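You operate a simulated robot arm through the tools that you are given. There is no shell and no other tool. Be economical: measure what you need, move in short steps, check, and stop when the job is done.

The job below is to be done with a simulated robot arm. You get a single attempt, and the scene is never put back.

## Task
Stack the printed block labelled "A" from the top of the card bench on top of the printed block labelled "E". Then take the small pink ladle on the top of the card bench and put it away on the top of the dye bench. Then stack the white jar marked "PINK 1" from the top of the card bench on top of the white jar that says "PINK 3". Then take the small grey weight and leave it on top of the small grey board. Then press the white key of the purple box two times. Then fetch the blue clamp and set it on the top deck of the hand cart. Then fetch the small blue ladle and stand it on the top of the card bench. Do these in the order given. Set down upright: small grey weight, blue clamp, small blue ladle.

It is judged by the outcome, as a careful person would: the job done as asked, and still so three seconds after it is handed in. It fails if anything else is knocked over, pushed out of place, dropped, spilled or broken.

## Robot
A 7-joint arm with a two-finger gripper on a trunk, on a base that drives. Base frame: it is fixed to the floor where the robot stands at the start and does not move with it; the origin is under the middle of the robot, x ahead of it, y to its left, z up; the surface under the hand at the start is at about z = 0.78. Lengths are in m, angles in rad, forces in N, time in s.
With the tool pointing down near the work surface it reaches from about 0.32 to 0.8 m from the robot's upright axis, wherever it stands. Its first joint turns from -2.897 to 2.897 rad. Places, roughly: blue clamp (8x6x8 cm) [2.7, 1.3, 0.8]; printed block [0.75, 0, 0.75]; small blue ladle (6x5x14 cm) [2.7, 0.8, 0.8]; small grey board (17x10x5 cm) [1, 2.3, 0.6]; small grey weight (5x5x6 cm) [1.1, 0, 0.8]; small pink ladle (6x5x14 cm) [0.5, 0, 0.8]; top deck of the hand cart [1.2, 2.3, 0.6]; top of the card bench [1, -0.1, 0.8]; top of the dye bench [3.1, 0.8, 0.8]; white jar [1, 0, 0.75]; white key of the purple box [2.9, 1.7, 1]. Payload 2.45 kg.
The tool frame sits at the grasp point between the pads (the TCP): z along the fingers, y along the line on which they close. The tips reach 0.027 m beyond it. Largest opening 0.08 m; the body of the gripper starts 0.054 m behind the TCP.
Orientation is that of the tool frame in the base frame, as a unit quaternion [w, x, y, z]. With the fingers straight down and closing along the base's y, the tool's x points along the base's -x, its y along +y and its z along -z.

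## Interface
- The arm moves only by the tool nudge_tool. Its argument "motion" is a list of rows, each a list of 6 numbers: the shift along the base's x, y, z in units of 40 mm (1.0 is 40 mm), then the turn, a rotation vector about the base's x, y, z in units of 5 degrees (1.0 is 5 degrees). In form: [[x, y, z, rx, ry, rz], ...]. A call has 1 to 8 rows; each row shifts and turns the commanded pose from where the row before left it. "claw" is the closure, from 0 (fully open) to 1 (shut), set as the call begins (left out, the last holds). A call with a number of a shift or a turn outside -1 to 1 is refused whole. A row lasts 0.2 s, in which the tool goes at most 0.05 m and 0.15 rad; a call with a longer step from one row to the next is refused whole, and so is a gripper value outside its range. A pose out of reach is approached as far as the arm can. The call stops where the force on the tool passes 40 N (or 10 N more than at its start, if that is more) or the arm is blocked; 0.2 s more then pass. Each finger travels about 0.153 m/s and halts on what it meets, pressing with about 29 N; the grip force reading is that of the motor and also rises with nothing between the fingers. The clock runs only during rows and for 0.2 s after the last one: add rows that do not move to give the fingers time. It gives the time, the measured TCP pose, the force on the tool (base axes), the opening and the grip force at its end, in the units of the frame above (readings bear some noise), with the torque about the TCP (base axes, N m) and any sound that the robot's microphone picked up, and new pictures: "pictures" is both (left out), scene, wrist or none.
- Cameras (640 x 400 px; columns grow to the right, rows downward): "scene" is now at [0.048, 0.1036, 1.5706]; the picture's right is [-0.46, -0.89, 0.00], its down [-0.67, 0.35, -0.65] and it looks along [0.58, -0.30, -0.76] (base axes); focal length 248 px, centre (320, 200). "wrist" rides on the gripper at [0.063, 0.012, -0.079] in the tool frame; the picture's right is [-0.19, 0.98, 0.00], its down [-0.72, -0.14, -0.68] and it looks along [-0.67, -0.13, 0.73] (tool axes); focal length 226 px, centre (320, 200). There is no depth. A picture from a camera that has moved, and an enlarged one, comes with that camera's place and axes in the base frame and with its lens.
- slide_trunk(by): slides the trunk up (or, below 0, down) by that many m; the arm and the scene camera ride with it, the base frame stays. It gives what a move gives, with no picture.
- roll_base(legs): drives the robot by 1 to 6 legs, each [ahead, turn to the left] in m and rad, along the robot's own axes; the way and the turn of a leg run together, so that a leg with both is an arc; at most 1.5 m and 3.142 rad a leg. The arm and the cameras ride along, it lands a little off, and it stops where it bumps. It gives what a move gives, and a new picture of the scene camera.
- head_to(pan, tilt): turns the head with the scene camera to pan (to the left, within 2.094 rad either way) and tilt (down, from -0.506 to 1.204), counted from straight ahead of the robot. It gives what a move gives, and a new picture of the scene camera.
- zoom(camera, box): a new picture of the part [left, top, right, bottom] of that camera's present view, enlarged. It takes no simulated time.
- job_done(): hands the job in; it is judged then, once.

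Go step by step. Nothing tells you exact positions but the pictures and the camera data: compare them with the known pose of the tool, close in by small moves and look again before you grip or let go. The budget is 196 turns and 260 pictures, counting those below and the enlarged ones. Unless the task says otherwise, let go and move clear before handing in, and close with one line.

The tools are called after ">>>" by a JSON object that holds its "fn" and its "kwargs". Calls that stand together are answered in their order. nudge_tool: Moves the arm, as the interface text tells. Its arguments: {"type":"object","properties":{"motion":{"type":"array","items":{"type":"array","items":{"type":"number"}}},"claw":{"type":"number"},"pictures":{"type":"string","enum":["both","scene","wrist","none"]}},"required":["motion"]} The other tools are called the same way: slide_trunk (by) slides the trunk up or down; roll_base (legs) drives the base; head_to (pan, tilt) turns the head that bears the scene camera; zoom (camera, box) takes an enlarged picture of a part of a camera's view; job_done () hands the job in.

At the start:

```text
time_s: 0.0
ee_pos: [0.4572, 0.0008, 1.0949]
tool_rot: [0.001, 0.0, 1.0, 0.0]
force: [0.0, -0.5, -1.5]
torque: [-0.01, 0.01, -0.01]
opening: 0.0801
grip_force: 0.0
trunk travel left (down, up): [-0.2, 0.34]
robot x, y, heading: [-0.001, -0.0007, 0.0]
head pan, tilt: [-0.478, 0.859]
```

scene: 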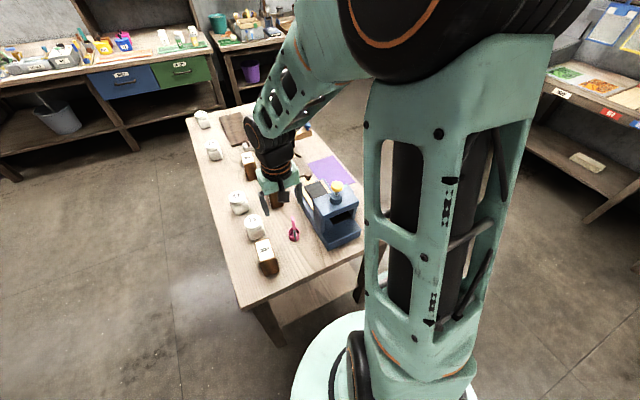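
wrist: 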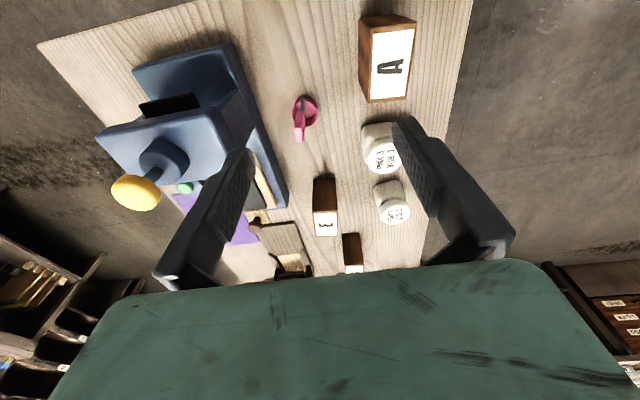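

I see the card bench with blocks, jars, a pink ladle and a machine beneath the hand. I'll look closer at both views before moving.

>>> {"fn": "zoom", "kwargs": {"camera": "wrist", "box": [240, 0, 480, 150]}}

>>> {"fn": "zoom", "kwargs": {"camera": "wrist", "box": [220, 130, 460, 280]}}

>>> {"fn": "zoom", "kwargs": {"camera": "scene", "box": [170, 90, 378, 290]}}

```text
2.67 times, centred on (360, 75) of wrist
camera zoom: at [0.3938, 0.0131, 1.1755], right [0.19, 0.98, 0.0], down [0.72, -0.14, 0.68], along [0.67, -0.13, -0.73], focal length 603 px, centre (213, 533)
```

zoom: 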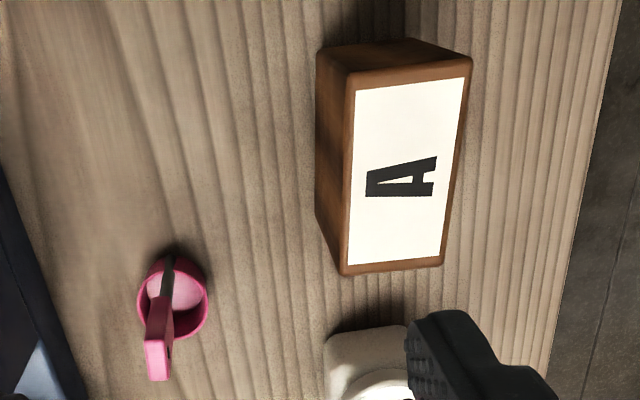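

```text
2.67 times, centred on (340, 205) of wrist
camera zoom: at [0.3938, 0.0131, 1.1755], right [0.19, 0.98, 0.0], down [0.72, -0.14, 0.68], along [0.67, -0.13, -0.73], focal length 603 px, centre (267, 187)
```

zoom: 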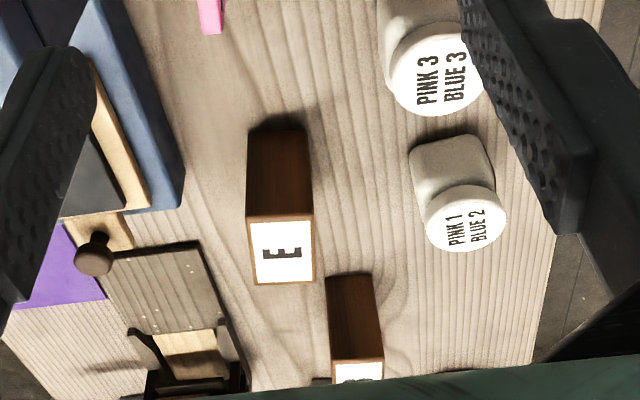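

```text
2.00 times, centred on (274, 190) of scene
camera zoom: at [0.048, 0.1036, 1.5706], right [-0.46, -0.89, 0.0], down [-0.67, 0.35, -0.65], along [0.58, -0.3, -0.76], focal length 496 px, centre (412, 220)
```

zoom: 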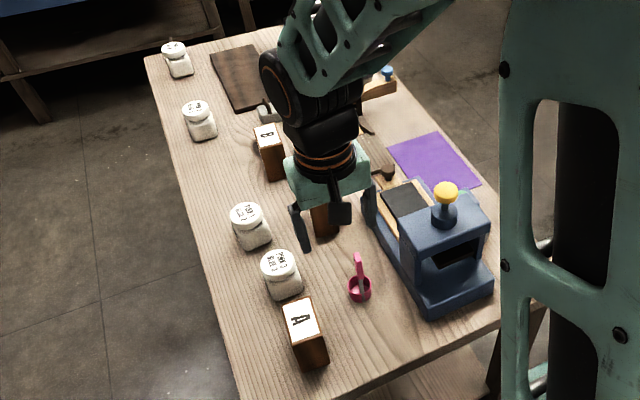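

The bench top seems near z≈0.78. Block A is at about (0.475, 0.081) with its top near 0.875, turned about -5°, and E is at about (0.733, -0.041). I'll move above A and look.

>>> {"fn": "nudge_tool", "kwargs": {"motion": [[0.23, 1, -0.5, 0, 0, -0.5], [0.23, 1, -0.5, 0, 0, -0.5], [0, 0, 0, 0, 0, 0]], "claw": 0}}

```text
time_s: 0.8
ee_pos: [0.4733, 0.0811, 1.0541]
tool_rot: [0.0, 0.045, 0.999, 0.0]
force: [0.1, 0.2, -0.4]
torque: [0.01, -0.01, -0.02]
opening: 0.0799
grip_force: 0.1
trunk travel left (down, up): [-0.2, 0.34]
robot x, y, heading: [-0.0013, 0.0006, 0.002]
head pan, tilt: [-0.478, 0.859]
camera scene: at [0.0481, 0.1036, 1.5706], right [-0.46, -0.89, 0.0], down [-0.67, 0.35, -0.65], along [0.58, -0.3, -0.76], focal length 248 px, centre (320, 200)
camera wrist: at [0.4108, 0.0998, 1.1334], right [0.28, 0.96, 0.0], down [0.7, -0.2, 0.68], along [0.65, -0.19, -0.73], focal length 226 px, centre (320, 200)
```

scene: 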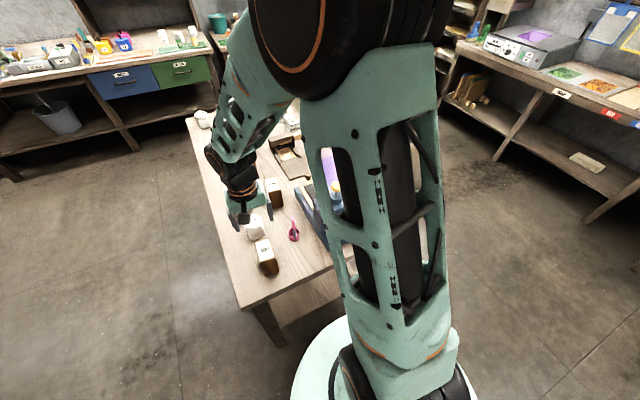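
wrist: 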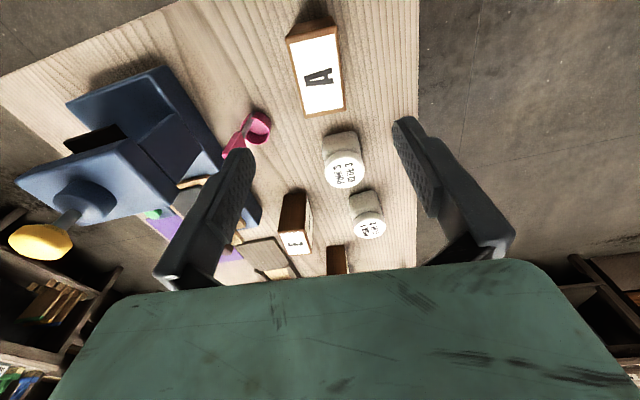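

A sits right under the hand. I'll go down around it and check before gripping.

>>> {"fn": "nudge_tool", "kwargs": {"motion": [[0, 0, -1, 0, 0, 0], [0, 0, -1, 0, 0, 0], [0, 0, -1, 0, 0, 0], [0, 0, -1, 0, 0, 0], [0, 0, 0, 0, 0, 0]], "pictures": "wrist"}}

```text
time_s: 2.0
ee_pos: [0.4729, 0.0824, 0.8937]
tool_rot: [0.0, 0.043, 0.999, -0.001]
force: [0.1, -0.2, 0.3]
torque: [-0.03, 0.03, 0.01]
opening: 0.08
grip_force: 0.1
trunk travel left (down, up): [-0.2, 0.34]
robot x, y, heading: [-0.0003, -0.0006, 0.002]
head pan, tilt: [-0.478, 0.859]
camera wrist: at [0.4102, 0.1006, 0.9734], right [0.28, 0.96, 0.0], down [0.7, -0.2, 0.68], along [0.65, -0.19, -0.73], focal length 226 px, centre (320, 200)
```

wrist: 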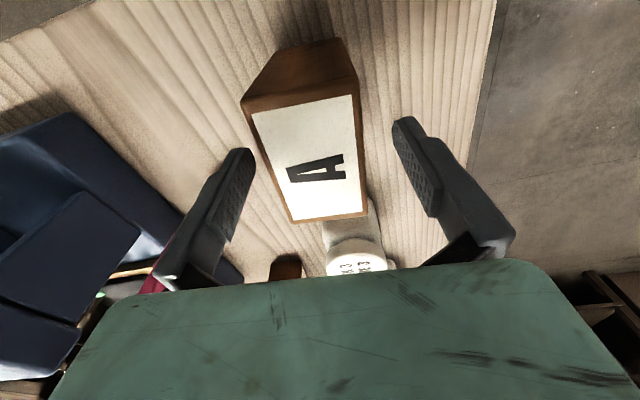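

>>> {"fn": "nudge_tool", "kwargs": {"motion": [[0, 0, -0.6, 0, 0, 0], [0, 0, -0.5, 0, 0, 0], [0, 0, 0, 0, 0, 0]], "pictures": "none"}}

>>> {"fn": "nudge_tool", "kwargs": {"motion": [[0, 0, 0, 0, 0, 0], [0, 0, 0, 0, 0, 0], [0, 0, 0, 0, 0, 0]], "claw": 1, "pictures": "wrist"}}

```text
time_s: 2.8
ee_pos: [0.4736, 0.0817, 0.8513]
tool_rot: [0.0, 0.044, 0.999, 0.0]
force: [0.4, -0.9, -0.3]
torque: [0.0, 0.0, 0.01]
opening: 0.0801
grip_force: 0.0
trunk travel left (down, up): [-0.2, 0.34]
robot x, y, heading: [0.0008, 0.0003, 0.001]
head pan, tilt: [-0.478, 0.859]
```

```text
time_s: 3.6
ee_pos: [0.4735, 0.0818, 0.8509]
tool_rot: [0.001, 0.044, 0.999, 0.0]
force: [-0.4, -0.5, 1.1]
torque: [0.02, 0.0, 0.0]
opening: 0.0495
grip_force: 28.6
trunk travel left (down, up): [-0.2, 0.34]
robot x, y, heading: [-0.0018, -0.0005, -0.002]
head pan, tilt: [-0.478, 0.859]
camera wrist: at [0.4112, 0.1003, 0.9304], right [0.28, 0.96, 0.0], down [0.7, -0.2, 0.68], along [0.65, -0.19, -0.73], focal length 226 px, centre (320, 200)
```

wrist: 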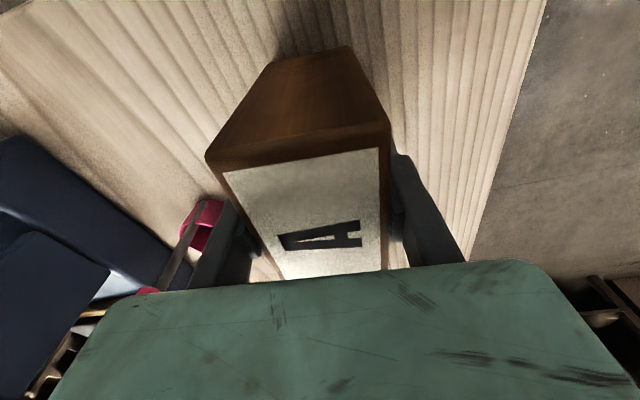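

Gripped at 0.0495. Lifting A and moving towards E.

>>> {"fn": "nudge_tool", "kwargs": {"motion": [[0, 0, 1, 0, 0, 0], [0, 0, 1, 0, 0, 0], [0, 0, 1, 0, 0, 0], [0, 0, 1, 0, 0, 0], [0, 0, 0, 0, 0, 0]], "pictures": "wrist"}}

```text
time_s: 4.8
ee_pos: [0.4748, 0.081, 1.0147]
tool_rot: [0.0, 0.043, 0.999, 0.0]
force: [-0.6, -0.1, -1.3]
torque: [0.03, 0.0, -0.02]
opening: 0.0492
grip_force: 29.2
trunk travel left (down, up): [-0.2, 0.34]
robot x, y, heading: [0.0012, -0.0003, 0.003]
head pan, tilt: [-0.478, 0.859]
camera wrist: at [0.4128, 0.1007, 1.0933], right [0.28, 0.96, 0.0], down [0.7, -0.2, 0.68], along [0.65, -0.19, -0.73], focal length 226 px, centre (320, 200)
```

wrist: 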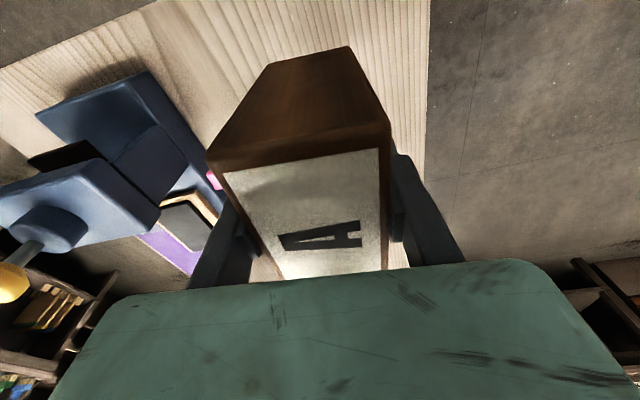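

I'll carry A up and partway, looking for E again beside the held block.

>>> {"fn": "nudge_tool", "kwargs": {"motion": [[0.6, 0.3, 0.9, 0, 0, 0], [0.8, 0.3, 0.2, 0, 0, -0.35], [0.8, 0.3, 0, 0, 0, -0.35], [0.8, 0.3, 0, 0, 0, 0], [0, 0, 0, 0, 0, 0]]}}

```text
time_s: 6.0
ee_pos: [0.5959, 0.1292, 1.0586]
tool_rot: [0.0, 0.074, 0.997, -0.001]
force: [0.2, -0.3, -1.3]
torque: [-0.01, 0.0, 0.0]
opening: 0.0494
grip_force: 29.1
trunk travel left (down, up): [-0.2, 0.34]
robot x, y, heading: [0.0008, -0.0008, -0.005]
head pan, tilt: [-0.478, 0.859]
camera scene: at [0.0486, 0.1038, 1.5706], right [-0.46, -0.89, 0.0], down [-0.67, 0.35, -0.65], along [0.58, -0.3, -0.76], focal length 248 px, centre (320, 200)
camera wrist: at [0.5355, 0.1508, 1.1374], right [0.34, 0.94, 0.0], down [0.69, -0.25, 0.68], along [0.64, -0.23, -0.73], focal length 226 px, centre (320, 200)
```

scene: 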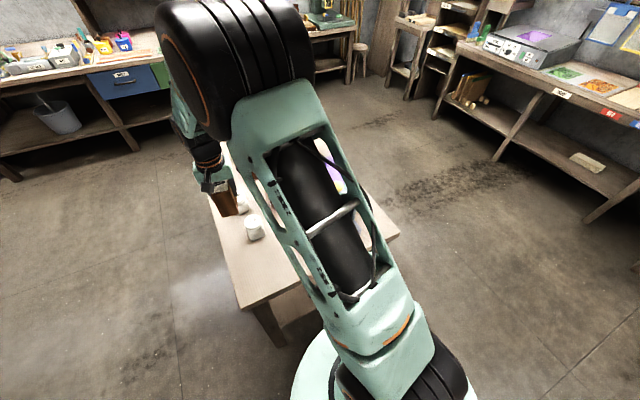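
wrist: 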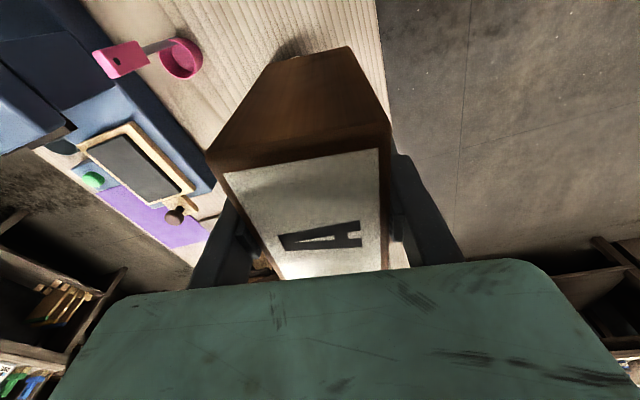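

>>> {"fn": "nudge_tool", "kwargs": {"motion": [[0.9, 0, 0, 0, 0, 0], [0.9, 0, 0, 0, 0, 0], [0.9, 0, 0, 0, 0, 0], [0, 0, 0, 0, 0, 0]], "pictures": "wrist"}}

>>> {"fn": "zoom", "kwargs": {"camera": "wrist", "box": [100, 40, 292, 160]}}

```text
time_s: 7.0
ee_pos: [0.7031, 0.128, 1.0595]
tool_rot: [0.0, 0.074, 0.997, -0.001]
force: [0.6, 0.5, -1.8]
torque: [-0.01, 0.01, 0.01]
opening: 0.0496
grip_force: 28.7
trunk travel left (down, up): [-0.2, 0.34]
robot x, y, heading: [0.0046, -0.0015, -0.002]
head pan, tilt: [-0.478, 0.859]
camera wrist: at [0.6426, 0.1506, 1.139], right [0.34, 0.94, 0.0], down [0.69, -0.25, 0.68], along [0.64, -0.23, -0.73], focal length 226 px, centre (320, 200)
```

wrist: 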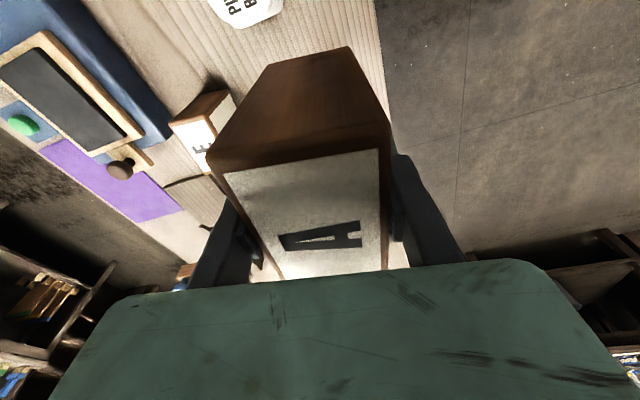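

```text
3.33 times, centred on (196, 100) of wrist
camera zoom: at [0.6426, 0.1506, 1.139], right [0.34, 0.94, 0.0], down [0.69, -0.25, 0.68], along [0.64, -0.23, -0.73], focal length 754 px, centre (733, 533)
```

zoom: 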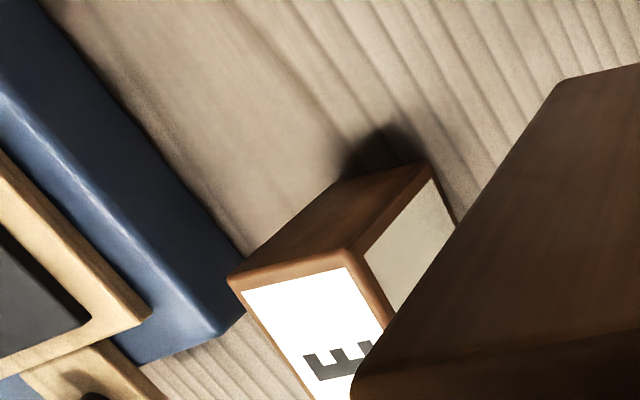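

E's near edge puts its centre at about (0.734, -0.041), agreeing with the first estimate. I'll move A over it.

>>> {"fn": "nudge_tool", "kwargs": {"motion": [[0.15, -0.9, 0, 0, 0, 0], [0.15, -0.9, 0, 0, 0, 0], [0.15, -0.9, 0, 0, 0, 0], [0.15, -0.9, 0, 0, 0, 0], [0.12, -0.62, 0, 0, 0, 0], [0, 0, 0, 0, 0, 0]]}}

>>> {"fn": "zoom", "kwargs": {"camera": "wrist", "box": [160, 0, 480, 200]}}

```text
time_s: 8.4
ee_pos: [0.7337, -0.0404, 1.0568]
tool_rot: [0.001, 0.074, 0.997, 0.0]
force: [-0.6, 0.3, -1.2]
torque: [0.0, 0.0, 0.01]
opening: 0.0494
grip_force: 28.9
trunk travel left (down, up): [-0.2, 0.34]
robot x, y, heading: [0.0002, -0.0009, 0.004]
head pan, tilt: [-0.478, 0.859]
camera scene: at [0.0483, 0.1035, 1.5706], right [-0.46, -0.89, 0.0], down [-0.67, 0.35, -0.65], along [0.58, -0.3, -0.76], focal length 248 px, centre (320, 200)
camera wrist: at [0.672, -0.0177, 1.1349], right [0.34, 0.94, 0.0], down [0.69, -0.25, 0.68], along [0.64, -0.23, -0.73], focal length 226 px, centre (320, 200)
```

scene: 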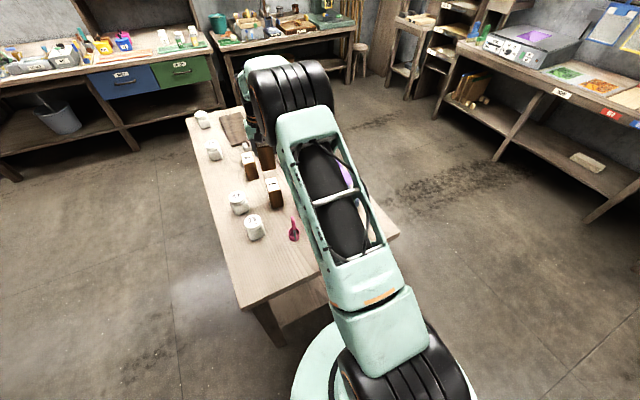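
wrist: 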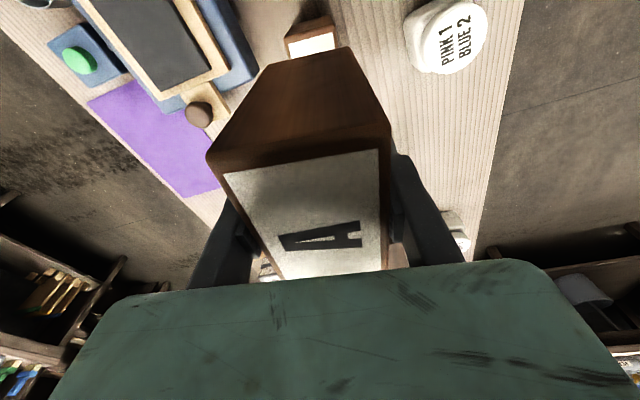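

```text
2.00 times, centred on (320, 100) of wrist
camera zoom: at [0.672, -0.0177, 1.1349], right [0.34, 0.94, 0.0], down [0.69, -0.25, 0.68], along [0.64, -0.23, -0.73], focal length 452 px, centre (320, 400)
```

zoom: 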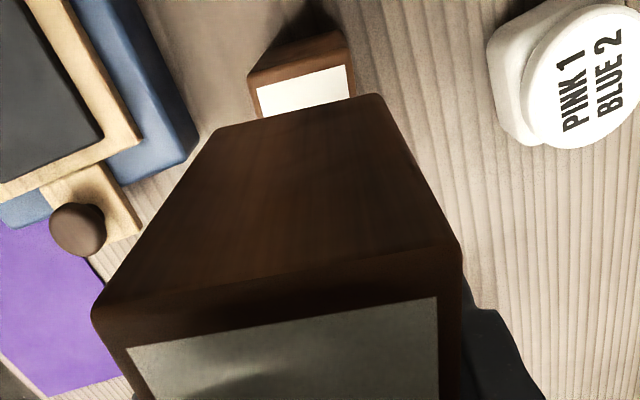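

A's bottom reads about 0.985 and E's top 0.878, offset a few mm. I'll correct by (+2, -4 mm) and descend most of the way.

>>> {"fn": "nudge_tool", "kwargs": {"motion": [[0.05, -0.1, -0.8, 0, 0, -0.2], [0, 0, -0.8, 0, 0, 0], [0, 0, -0.6, 0, 0, 0], [0, 0, 0, 0, 0, 0]], "pictures": "none"}}

>>> {"fn": "zoom", "kwargs": {"camera": "wrist", "box": [160, 0, 480, 200]}}

```text
time_s: 9.4
ee_pos: [0.7359, -0.0432, 0.9668]
tool_rot: [-0.001, 0.082, 0.997, 0.0]
force: [-0.3, -0.2, -2.2]
torque: [0.0, -0.02, 0.0]
opening: 0.0494
grip_force: 28.8
trunk travel left (down, up): [-0.2, 0.34]
robot x, y, heading: [-0.0026, -0.0014, 0.003]
head pan, tilt: [-0.478, 0.859]
```

```text
2.00 times, centred on (320, 100) of wrist
camera zoom: at [0.6747, -0.0204, 1.0474], right [0.35, 0.94, 0.0], down [0.68, -0.26, 0.68], along [0.64, -0.24, -0.73], focal length 452 px, centre (320, 400)
```

zoom: 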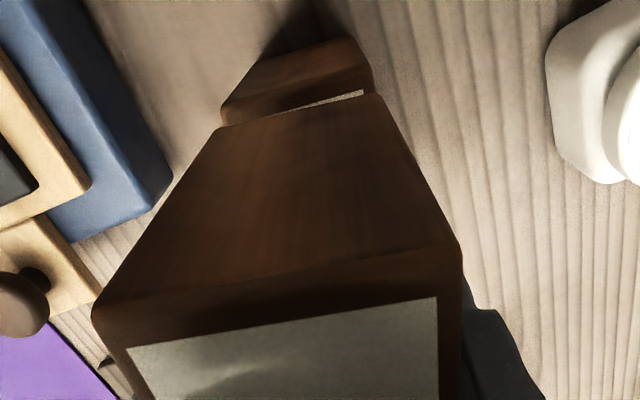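

Well aligned (within ~2 mm). Lowering gently to contact.

>>> {"fn": "nudge_tool", "kwargs": {"motion": [[-0.04, 0, -0.2, 0, 0, 0], [0, 0, -0.1, 0, 0, 0], [0, 0, -0.05, 0, 0, 0], [0, 0, 0, 0, 0, 0]], "pictures": "wrist"}}

```text
time_s: 10.4
ee_pos: [0.7333, -0.0435, 0.9554]
tool_rot: [0.0, 0.082, 0.997, 0.0]
force: [0.5, 0.0, -2.3]
torque: [-0.02, 0.01, 0.0]
opening: 0.0496
grip_force: 28.7
trunk travel left (down, up): [-0.2, 0.34]
robot x, y, heading: [-0.0007, 0.0024, -0.0]
head pan, tilt: [-0.478, 0.859]
camera wrist: at [0.6731, -0.0196, 1.034], right [0.35, 0.94, 0.0], down [0.68, -0.26, 0.68], along [0.64, -0.24, -0.73], focal length 226 px, centre (320, 200)
```

wrist: 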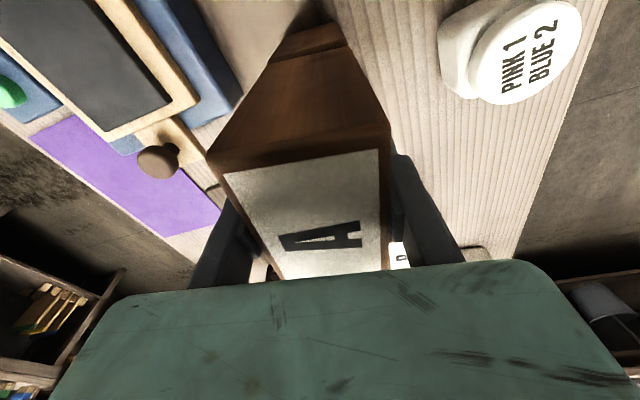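

>>> {"fn": "nudge_tool", "kwargs": {"motion": [[0, 0, -0.08, 0, 0, 0], [0, 0, -0.05, 0, 0, 0], [0, 0, 0, 0, 0, 0]], "pictures": "none"}}

>>> {"fn": "zoom", "kwargs": {"camera": "wrist", "box": [160, 0, 480, 200]}}

```text
time_s: 11.2
ee_pos: [0.7349, -0.0429, 0.95]
tool_rot: [0.001, 0.082, 0.997, 0.0]
force: [-1.0, 0.3, 14.3]
torque: [0.11, 0.5, -0.03]
opening: 0.0492
grip_force: 29.1
trunk travel left (down, up): [-0.2, 0.34]
robot x, y, heading: [-0.0018, 0.0012, 0.0]
head pan, tilt: [-0.478, 0.859]
```

```text
2.00 times, centred on (320, 100) of wrist
camera zoom: at [0.673, -0.0197, 1.0297], right [0.35, 0.94, 0.0], down [0.68, -0.26, 0.68], along [0.64, -0.24, -0.73], focal length 452 px, centre (320, 400)
```

zoom: 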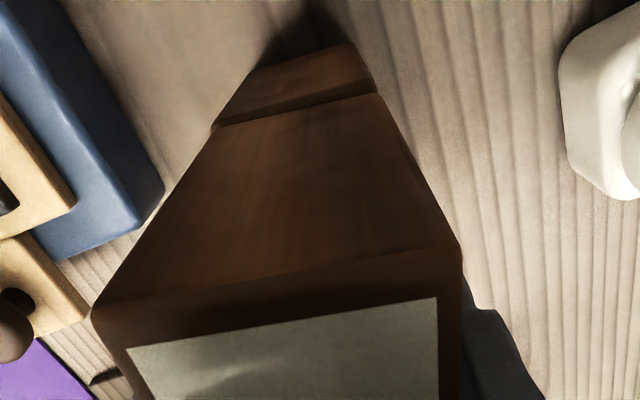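

Contact felt and the edges line up. Releasing and rising.

>>> {"fn": "nudge_tool", "kwargs": {"motion": [[0, 0, 0.03, 0, 0, 0], [0, 0, 0, 0, 0, 0], [0, 0, 0, 0, 0, 0]], "claw": 0, "pictures": "none"}}

>>> {"fn": "nudge_tool", "kwargs": {"motion": [[0, 0, 0.5, 0, 0, 0], [0, 0, 1, 0, 0, 0], [0, 0, 1, 0, 0, 0], [-0.5, 0, 1, 0, 0, 0], [-1, 0, 0.5, 0, 0, 0], [-1, 0, 0, 0, 0, 0], [-1, 0, 0, 0, 0, 0], [0, 0, 0, 0, 0, 0]]}}

```text
time_s: 12.0
ee_pos: [0.7341, -0.0435, 0.9505]
tool_rot: [0.0, 0.084, 0.997, -0.001]
force: [0.6, -0.4, -0.1]
torque: [-0.06, 0.01, 0.04]
opening: 0.08
grip_force: 0.0
trunk travel left (down, up): [-0.2, 0.34]
robot x, y, heading: [-0.0003, 0.0031, -0.001]
head pan, tilt: [-0.478, 0.859]
```

```text
time_s: 13.8
ee_pos: [0.5928, -0.0421, 1.1094]
tool_rot: [0.001, 0.083, 0.997, 0.0]
force: [-0.6, 0.0, 0.1]
torque: [0.03, 0.01, -0.01]
opening: 0.0799
grip_force: 0.1
trunk travel left (down, up): [-0.2, 0.34]
robot x, y, heading: [-0.0001, -0.0019, -0.001]
head pan, tilt: [-0.478, 0.859]
camera scene: at [0.0476, 0.1037, 1.5706], right [-0.46, -0.89, 0.0], down [-0.67, 0.35, -0.65], along [0.58, -0.3, -0.76], focal length 248 px, centre (320, 200)
camera wrist: at [0.5323, -0.0193, 1.1871], right [0.35, 0.94, 0.0], down [0.68, -0.26, 0.68], along [0.64, -0.24, -0.73], focal length 226 px, centre (320, 200)
```

scene: 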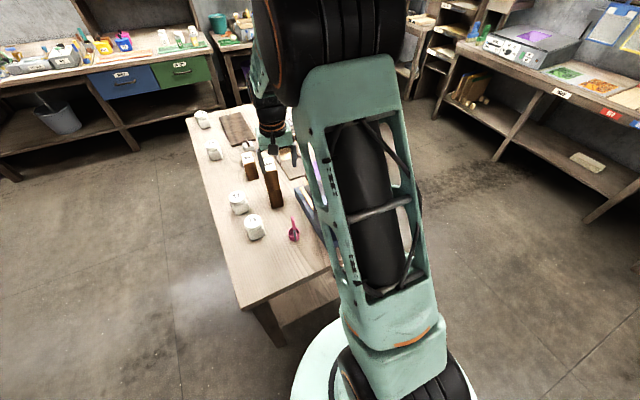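
wrist: 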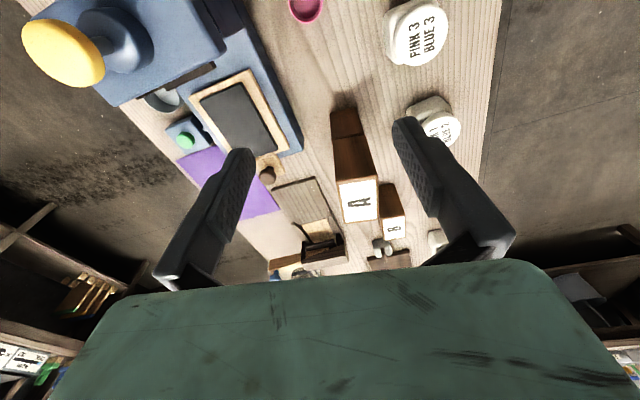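

A stands on E. Next the pink ladle near (0.54, -0.04); I'll move back for a close look.

>>> {"fn": "nudge_tool", "kwargs": {"motion": [[-1, 0, 0, 0, 0, 0.9], [-1, 0, 0, 0, 0, 0.9], [-1, 0, -0.3, 0, 0, 0], [-0.6, 0, -0.7, 0, 0, 0], [0, 0, 0, 0, 0, 0]], "pictures": "none"}}

>>> {"fn": "zoom", "kwargs": {"camera": "wrist", "box": [160, 0, 480, 200]}}

>>> {"fn": "zoom", "kwargs": {"camera": "scene", "box": [180, 90, 372, 290]}}

```text
time_s: 15.0
ee_pos: [0.4506, -0.0439, 1.0719]
tool_rot: [0.0, 0.004, 1.0, 0.0]
force: [-0.2, -0.5, 0.3]
torque: [0.02, -0.02, -0.02]
opening: 0.08
grip_force: 0.1
trunk travel left (down, up): [-0.2, 0.34]
robot x, y, heading: [-0.0006, 0.0001, -0.002]
head pan, tilt: [-0.478, 0.859]
```

```text
2.00 times, centred on (320, 100) of wrist
camera zoom: at [0.3862, -0.0299, 1.1506], right [0.2, 0.98, 0.0], down [0.72, -0.15, 0.68], along [0.67, -0.14, -0.73], focal length 452 px, centre (320, 400)
```

zoom: 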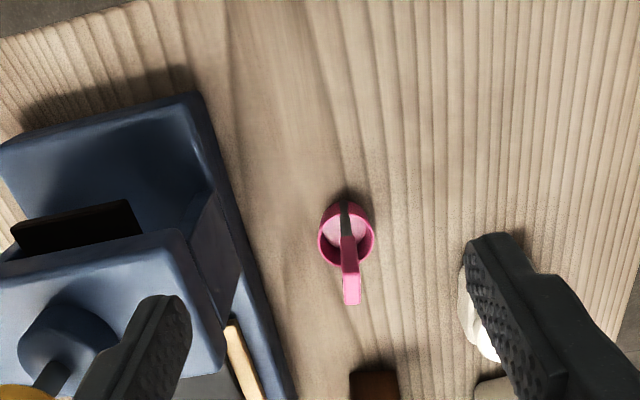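

```text
2.00 times, centred on (276, 190) of scene
camera zoom: at [0.0483, 0.1036, 1.5706], right [-0.46, -0.89, 0.0], down [-0.67, 0.35, -0.65], along [0.58, -0.3, -0.76], focal length 496 px, centre (408, 220)
```

zoom: 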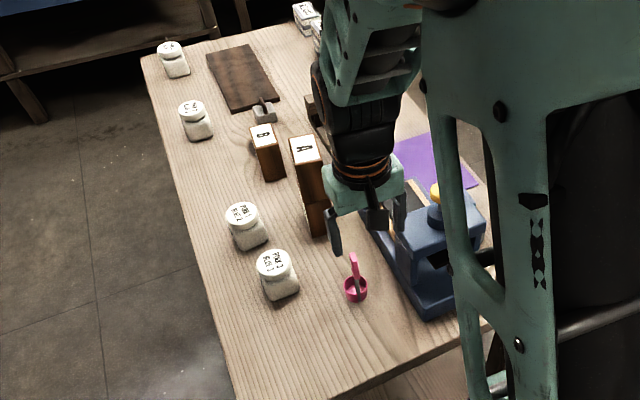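

The ladle's upright handle is at about (0.512, -0.039), its cup ahead of it. Moving over it, to just above, to check.

>>> {"fn": "nudge_tool", "kwargs": {"motion": [[0.5, 0.05, -0.8, 0, 0, 0], [0.5, 0.05, -0.8, 0, 0, 0], [0.5, 0.02, -0.8, 0, 0, 0], [0, 0, 0, 0, 0, 0]]}}

```text
time_s: 16.0
ee_pos: [0.5105, -0.0414, 0.9745]
tool_rot: [0.0, 0.005, 1.0, 0.0]
force: [0.3, -0.1, 0.1]
torque: [-0.01, -0.01, 0.01]
opening: 0.0799
grip_force: 0.2
trunk travel left (down, up): [-0.2, 0.34]
robot x, y, heading: [-0.0021, 0.0011, -0.002]
head pan, tilt: [-0.478, 0.859]
camera scene: at [0.0487, 0.1036, 1.5706], right [-0.46, -0.89, 0.0], down [-0.67, 0.35, -0.65], along [0.58, -0.3, -0.76], focal length 248 px, centre (320, 200)
camera wrist: at [0.4466, -0.0278, 1.0532], right [0.2, 0.98, 0.0], down [0.72, -0.15, 0.68], along [0.67, -0.14, -0.73], focal length 226 px, centre (320, 200)
```

scene: 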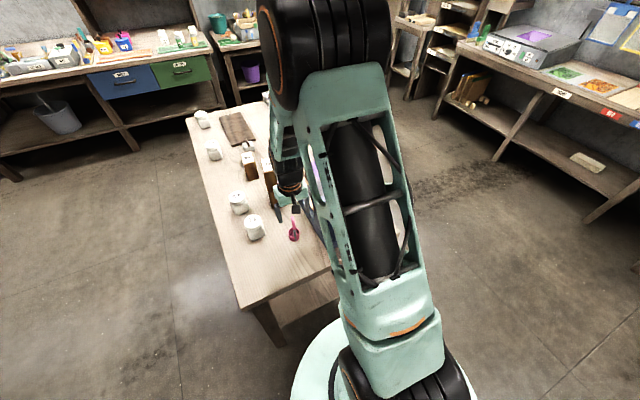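
wrist: 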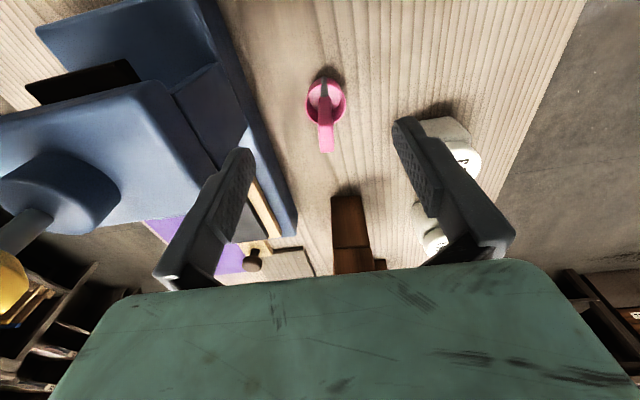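

>>> {"fn": "nudge_tool", "kwargs": {"motion": [[0.1, 0.0, -0.8, 0, 0, 0], [0, 0, -0.4, 0, 0, 0], [0, 0, 0, 0, 0, 0]], "pictures": "none"}}

>>> {"fn": "zoom", "kwargs": {"camera": "wrist", "box": [200, 50, 440, 200]}}

>>> {"fn": "zoom", "kwargs": {"camera": "scene", "box": [240, 160, 340, 260]}}

```text
time_s: 16.8
ee_pos: [0.5123, -0.0397, 0.9286]
tool_rot: [0.001, 0.005, 1.0, 0.0]
force: [0.8, 0.7, 0.0]
torque: [0.0, -0.01, 0.0]
opening: 0.0798
grip_force: 0.1
trunk travel left (down, up): [-0.2, 0.34]
robot x, y, heading: [0.0016, -0.0027, -0.001]
head pan, tilt: [-0.478, 0.859]
```

```text
2.67 times, centred on (320, 125) of wrist
camera zoom: at [0.4495, -0.026, 1.0067], right [0.2, 0.98, 0.0], down [0.72, -0.15, 0.68], along [0.67, -0.14, -0.73], focal length 603 px, centre (320, 400)
```

zoom: 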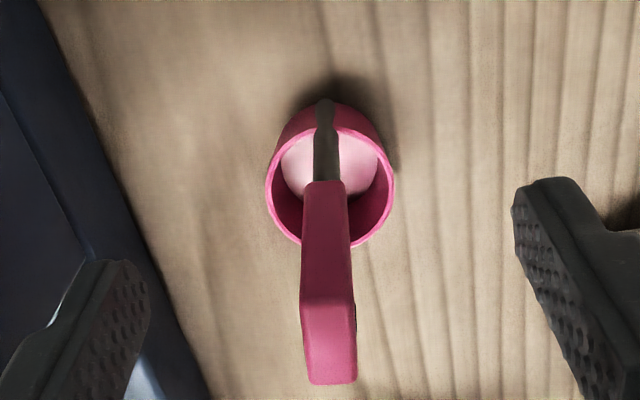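

```text
4.00 times, centred on (290, 210) of scene
camera zoom: at [0.0478, 0.1036, 1.5706], right [-0.46, -0.89, 0.0], down [-0.67, 0.35, -0.65], along [0.58, -0.3, -0.76], focal length 992 px, centre (440, 160)
```

zoom: 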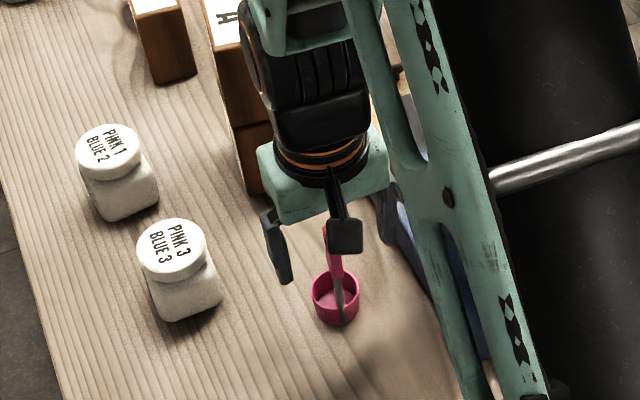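

Handle grip top is centred at about (0.516, -0.038), z≈0.92. Going down and gripping.

>>> {"fn": "nudge_tool", "kwargs": {"motion": [[0.1, 0.04, -0.45, 0, 0, 0], [0, 0, -0.4, 0, 0, 0], [0, 0, 0, 0, 0, 0]], "pictures": "none"}}

>>> {"fn": "nudge_tool", "kwargs": {"motion": [[0, 0, 0, 0, 0, 0], [0, 0, 0, 0, 0, 0], [0, 0, 0, 0, 0, 0]], "claw": 1, "pictures": "wrist"}}

```text
time_s: 17.6
ee_pos: [0.5172, -0.0391, 0.893]
tool_rot: [0.0, 0.004, 1.0, 0.0]
force: [0.0, 0.0, -0.4]
torque: [-0.01, 0.02, 0.01]
opening: 0.0801
grip_force: 0.0
trunk travel left (down, up): [-0.2, 0.34]
robot x, y, heading: [-0.0013, 0.0022, 0.002]
head pan, tilt: [-0.478, 0.859]
```

```text
time_s: 18.4
ee_pos: [0.5176, -0.0392, 0.8925]
tool_rot: [0.0, 0.005, 1.0, 0.001]
force: [-0.4, -0.2, 0.0]
torque: [-0.02, 0.02, -0.03]
opening: 0.0091
grip_force: 28.8
trunk travel left (down, up): [-0.2, 0.34]
robot x, y, heading: [-0.0012, 0.0005, 0.0]
head pan, tilt: [-0.478, 0.859]
camera wrist: at [0.4535, -0.0251, 0.9722], right [0.2, 0.98, 0.0], down [0.72, -0.15, 0.68], along [0.67, -0.14, -0.73], focal length 226 px, centre (320, 200)
```

wrist: 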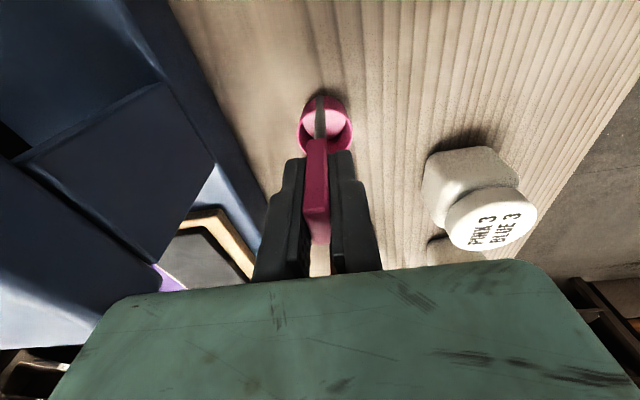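

Holding the ladle. I'll lift, pull in, and look around for the dye bench and the way there.

>>> {"fn": "nudge_tool", "kwargs": {"motion": [[0, 0, 1, 0, 0, 0], [0, 0, 1, 0, 0, 0], [0, 0, 1, 0, 0, 0], [-0.5, 0, 1, 0, 0, 0], [-0.8, 0, 0.9, 0, 0, 0], [-0.8, 0, 0.9, 0, 0, 0], [-0.8, 0, 0.5, 0, 0, 0], [0, 0, 0, 0, 0, 0]], "pictures": "wrist"}}

>>> {"fn": "head_to", "kwargs": {"pan": 0.15, "tilt": 0.45}}

>>> {"fn": "head_to", "kwargs": {"pan": 0.9, "tilt": 0.45}}

```text
time_s: 20.2
ee_pos: [0.4007, -0.0383, 1.1448]
tool_rot: [0.0, 0.005, 1.0, 0.001]
force: [-0.3, 0.3, -1.3]
torque: [0.01, 0.01, -0.01]
opening: 0.0091
grip_force: 28.8
trunk travel left (down, up): [-0.2, 0.34]
robot x, y, heading: [-0.0015, 0.0009, 0.001]
head pan, tilt: [-0.478, 0.859]
camera wrist: at [0.3368, -0.0244, 1.2231], right [0.2, 0.98, 0.0], down [0.72, -0.15, 0.68], along [0.67, -0.14, -0.73], focal length 226 px, centre (320, 200)
```

wrist: 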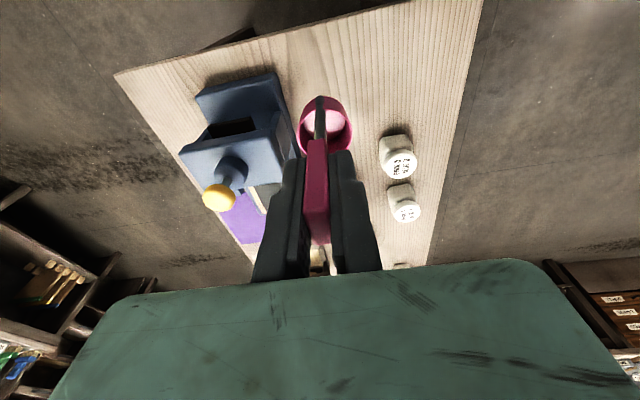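

```text
time_s: 21.2
ee_pos: [0.3995, -0.0378, 1.1413]
tool_rot: [-0.003, 0.005, 1.0, 0.0]
force: [-0.1, 0.1, -0.6]
torque: [-0.03, 0.02, 0.01]
opening: 0.009
grip_force: 29.2
trunk travel left (down, up): [-0.2, 0.34]
robot x, y, heading: [-0.0013, -0.0001, -0.002]
head pan, tilt: [0.15, 0.45]
camera scene: at [0.0703, 0.1362, 1.6024], right [-0.04, -1.0, 0.0], down [-0.47, 0.02, -0.88], along [0.88, -0.03, -0.47], focal length 248 px, centre (320, 200)
```

scene: 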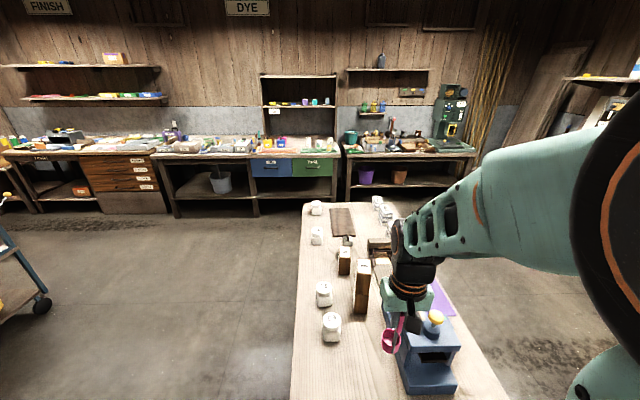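

```text
time_s: 22.3
ee_pos: [0.4009, -0.0381, 1.1414]
tool_rot: [-0.003, 0.004, 1.0, 0.0]
force: [0.6, -0.3, -0.2]
torque: [-0.01, -0.03, -0.01]
opening: 0.009
grip_force: 29.1
trunk travel left (down, up): [-0.2, 0.34]
robot x, y, heading: [0.0029, -0.0008, 0.002]
head pan, tilt: [0.901, 0.45]
camera scene: at [0.0703, 0.136, 1.6028], right [-0.04, -1.0, 0.0], down [-0.46, 0.02, -0.89], along [0.89, -0.03, -0.46], focal length 248 px, centre (320, 200)
```

scene: 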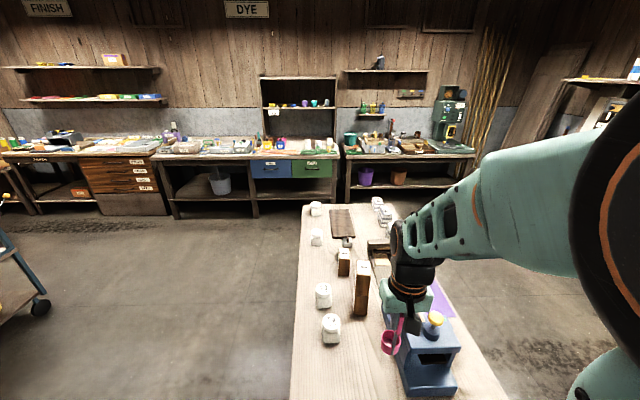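

The head view doesn't seem to have followed the last pan. I'll ask once more.

>>> {"fn": "head_to", "kwargs": {"pan": 0.6, "tilt": 0.45}}

>>> {"fn": "zoom", "kwargs": {"camera": "scene", "box": [130, 100, 370, 250]}}

```text
time_s: 23.1
ee_pos: [0.4013, -0.038, 1.1429]
tool_rot: [-0.001, 0.005, 1.0, 0.0]
force: [1.2, -0.4, -1.3]
torque: [0.01, 0.01, 0.03]
opening: 0.0089
grip_force: 28.8
trunk travel left (down, up): [-0.2, 0.34]
robot x, y, heading: [-0.0014, -0.001, 0.0]
head pan, tilt: [0.6, 0.45]
camera scene: at [0.0704, 0.1359, 1.6031], right [-0.04, -1.0, 0.0], down [-0.46, 0.02, -0.89], along [0.89, -0.03, -0.46], focal length 248 px, centre (320, 200)
```

scene: 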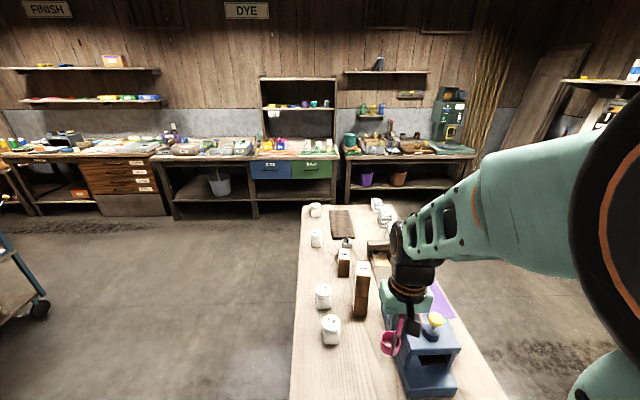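

```text
2.67 times, centred on (250, 175) of scene
camera zoom: at [0.0704, 0.1359, 1.6031], right [-0.04, -1.0, 0.0], down [-0.46, 0.02, -0.89], along [0.89, -0.03, -0.46], focal length 662 px, centre (507, 267)
```

zoom: 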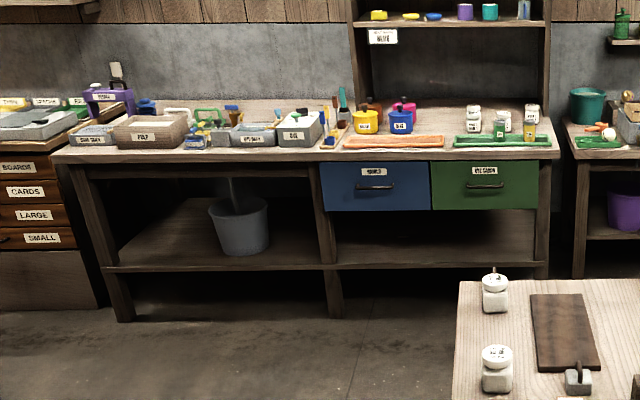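

The head's pan is blocked by the arm, but the view shows the dye bench (front edge near x≈2.7, y from about -0.15 to 1.87). I'll drive around the card bench's left side towards (2.0, 0.85).

>>> {"fn": "roll_base", "kwargs": {"legs": [[0, 1.1], [0.95, 0], [0, -1.1], [1.3, 0]]}}

```text
time_s: 28.8
ee_pos: [0.3883, 0.6424, 1.1372]
tool_rot: [-0.008, -0.506, 0.862, -0.004]
force: [0.0, 0.7, -0.4]
torque: [0.01, 0.07, 0.02]
opening: 0.0091
grip_force: 28.9
trunk travel left (down, up): [-0.2, 0.34]
robot x, y, heading: [0.1588, 0.312, 1.012]
head pan, tilt: [0.6, 0.45]
stopped in leg 2: the robot was blocked; the commanded pose is now the measured one
camera scene: at [0.0806, 0.4453, 1.6055], right [0.85, -0.52, 0.0], down [-0.23, -0.37, -0.9], along [0.47, 0.77, -0.44], focal length 248 px, centre (320, 200)
```

scene: 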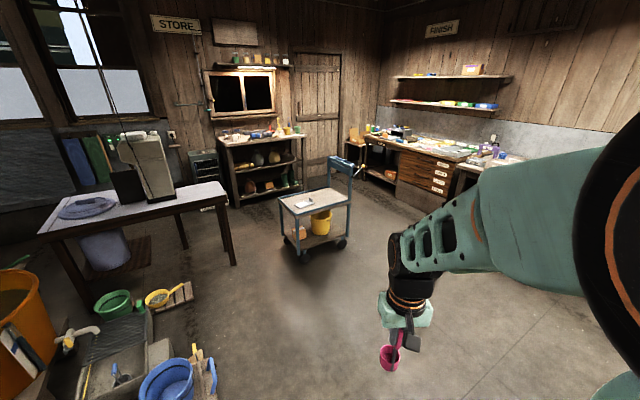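

I bumped the bench's near-left corner. I'll back off a little and swing wider.

>>> {"fn": "roll_base", "kwargs": {"legs": [[-0.12, 0]]}}

>>> {"fn": "head_to", "kwargs": {"pan": -0.75, "tilt": 0.85}}

```text
time_s: 30.0
ee_pos: [0.3232, 0.5381, 1.1373]
tool_rot: [-0.008, -0.506, 0.862, -0.004]
force: [0.2, 0.2, -0.5]
torque: [0.03, 0.02, -0.02]
opening: 0.009
grip_force: 29.5
trunk travel left (down, up): [-0.2, 0.34]
robot x, y, heading: [0.0969, 0.2078, 1.012]
head pan, tilt: [0.6, 0.45]
camera scene: at [0.0152, 0.3411, 1.6057], right [0.85, -0.53, 0.0], down [-0.23, -0.37, -0.9], along [0.48, 0.76, -0.44], focal length 248 px, centre (320, 200)
```

scene: 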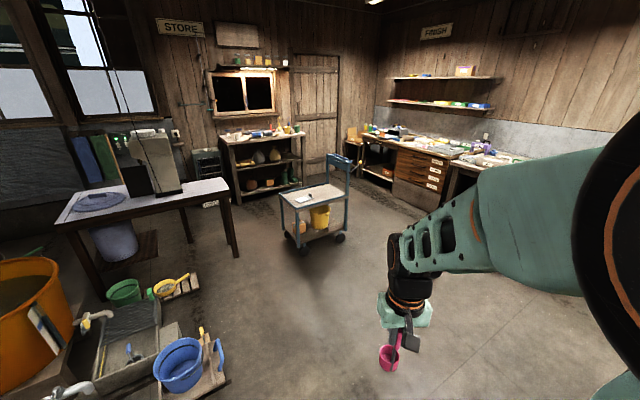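

```text
time_s: 31.5
ee_pos: [0.3237, 0.5377, 1.1368]
tool_rot: [-0.008, -0.506, 0.862, -0.003]
force: [0.1, 0.4, -1.2]
torque: [-0.01, 0.01, -0.03]
opening: 0.0091
grip_force: 29.5
trunk travel left (down, up): [-0.2, 0.34]
robot x, y, heading: [0.0978, 0.2061, 1.012]
head pan, tilt: [-0.75, 0.85]
camera scene: at [0.0428, 0.284, 1.5714], right [0.26, -0.97, 0.0], down [-0.73, -0.19, -0.66], along [0.64, 0.17, -0.75], focal length 248 px, centre (320, 200)
```

scene: 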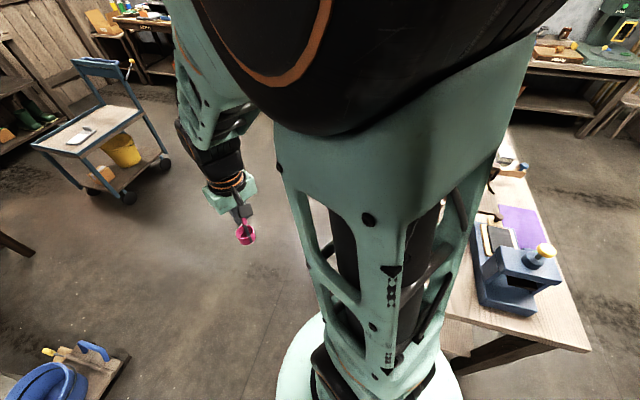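

>>> {"fn": "roll_base", "kwargs": {"legs": [[0, 0.62], [0.65, 0], [0, -1.63], [1.5, 0], [0.4, 0]]}}

```text
time_s: 49.8
ee_pos: [2.3408, 0.894, 1.1369]
tool_rot: [-0.009, -0.029, 1.0, 0.0]
force: [0.8, -0.5, -0.3]
torque: [0.0, -0.01, -0.05]
opening: 0.0089
grip_force: 29.5
trunk travel left (down, up): [-0.2, 0.34]
robot x, y, heading: [1.9412, 0.9047, 0.008]
head pan, tilt: [-0.75, 0.85]
camera scene: at [1.9755, 0.9918, 1.5713], right [-0.68, -0.74, 0.0], down [-0.55, 0.51, -0.66], along [0.49, -0.45, -0.75], focal length 248 px, centre (320, 200)
```

scene: 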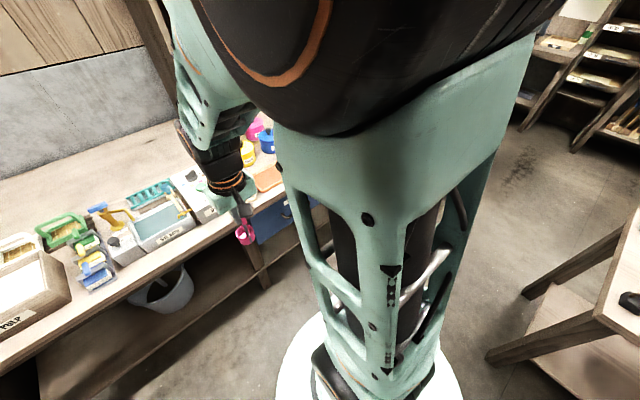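

Arrived. I'll look over the dye bench with head and wrist.

>>> {"fn": "head_to", "kwargs": {"pan": 0.1, "tilt": 0.7}}

>>> {"fn": "nudge_tool", "kwargs": {"motion": [[0, 0, 0, 0, 0, 0]], "pictures": "wrist"}}

```text
time_s: 51.0
ee_pos: [2.3405, 0.8918, 1.1345]
tool_rot: [-0.012, -0.029, 1.0, 0.001]
force: [0.1, 0.5, -0.8]
torque: [-0.01, 0.04, -0.03]
opening: 0.0089
grip_force: 28.8
trunk travel left (down, up): [-0.2, 0.34]
robot x, y, heading: [1.9407, 0.9052, 0.008]
head pan, tilt: [0.099, 0.7]
camera scene: at [2.0025, 1.041, 1.584], right [-0.04, -1.0, 0.0], down [-0.64, 0.03, -0.77], along [0.77, -0.03, -0.64], focal length 248 px, centre (320, 200)
```

scene: 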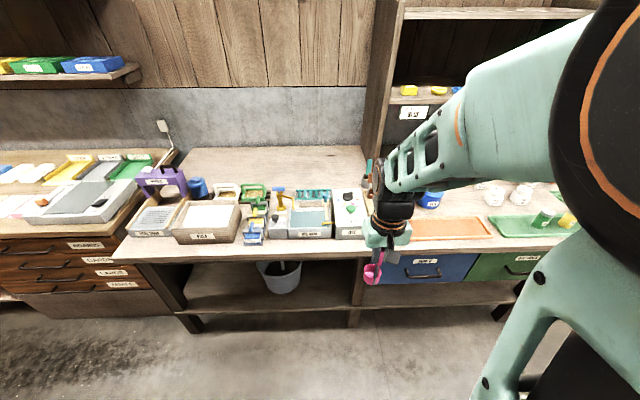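

```text
time_s: 51.4
ee_pos: [2.3413, 0.8943, 1.1354]
tool_rot: [-0.012, -0.03, 0.999, 0.0]
force: [0.1, 0.7, -0.5]
torque: [0.01, -0.01, -0.02]
opening: 0.0089
grip_force: 28.8
trunk travel left (down, up): [-0.2, 0.34]
robot x, y, heading: [1.9379, 0.9031, 0.011]
head pan, tilt: [0.099, 0.7]
camera wrist: at [2.2786, 0.9032, 1.2153], right [0.13, 0.99, 0.0], down [0.74, -0.1, 0.66], along [0.66, -0.09, -0.75], focal length 226 px, centre (320, 200)
```

wrist: 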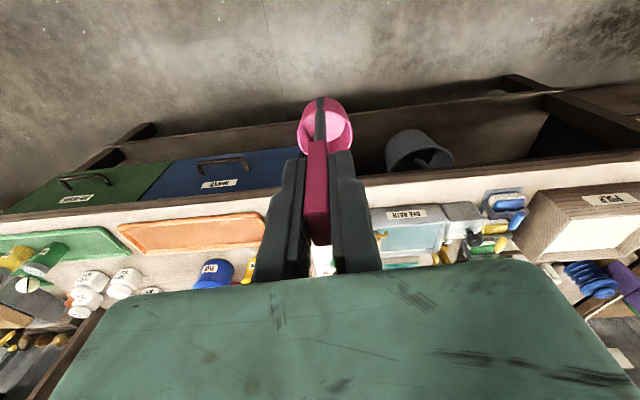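

>>> {"fn": "zoom", "kwargs": {"camera": "scene", "box": [110, 110, 370, 270]}}

>>> {"fn": "zoom", "kwargs": {"camera": "scene", "box": [330, 140, 590, 300]}}

```text
2.46 times, centred on (240, 190) of scene
camera zoom: at [2.0025, 1.041, 1.5842], right [-0.04, -1.0, 0.0], down [-0.64, 0.03, -0.77], along [0.77, -0.03, -0.64], focal length 611 px, centre (517, 225)
```

zoom: 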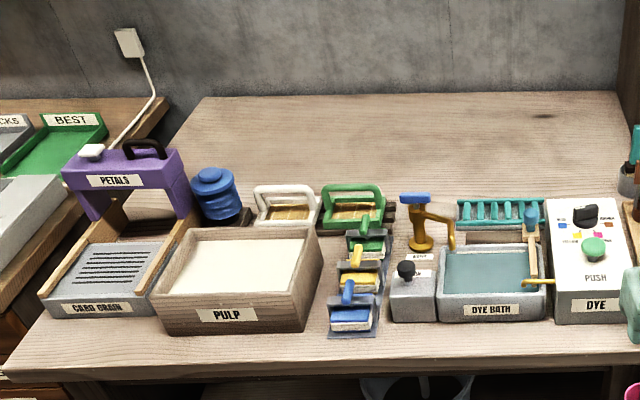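

```text
2.46 times, centred on (460, 220) of scene
camera zoom: at [2.0025, 1.041, 1.5842], right [-0.04, -1.0, 0.0], down [-0.64, 0.03, -0.77], along [0.77, -0.03, -0.64], focal length 611 px, centre (-25, 151)
```

zoom: 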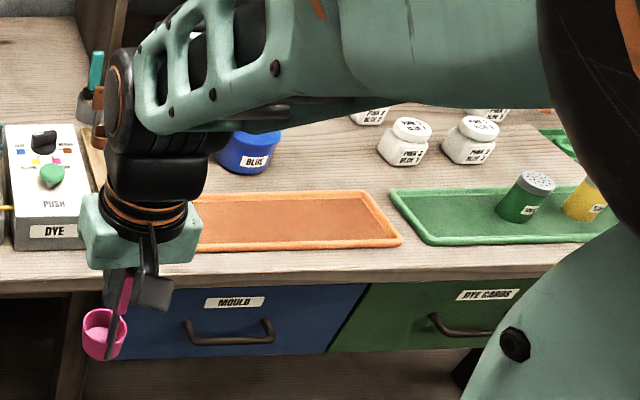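

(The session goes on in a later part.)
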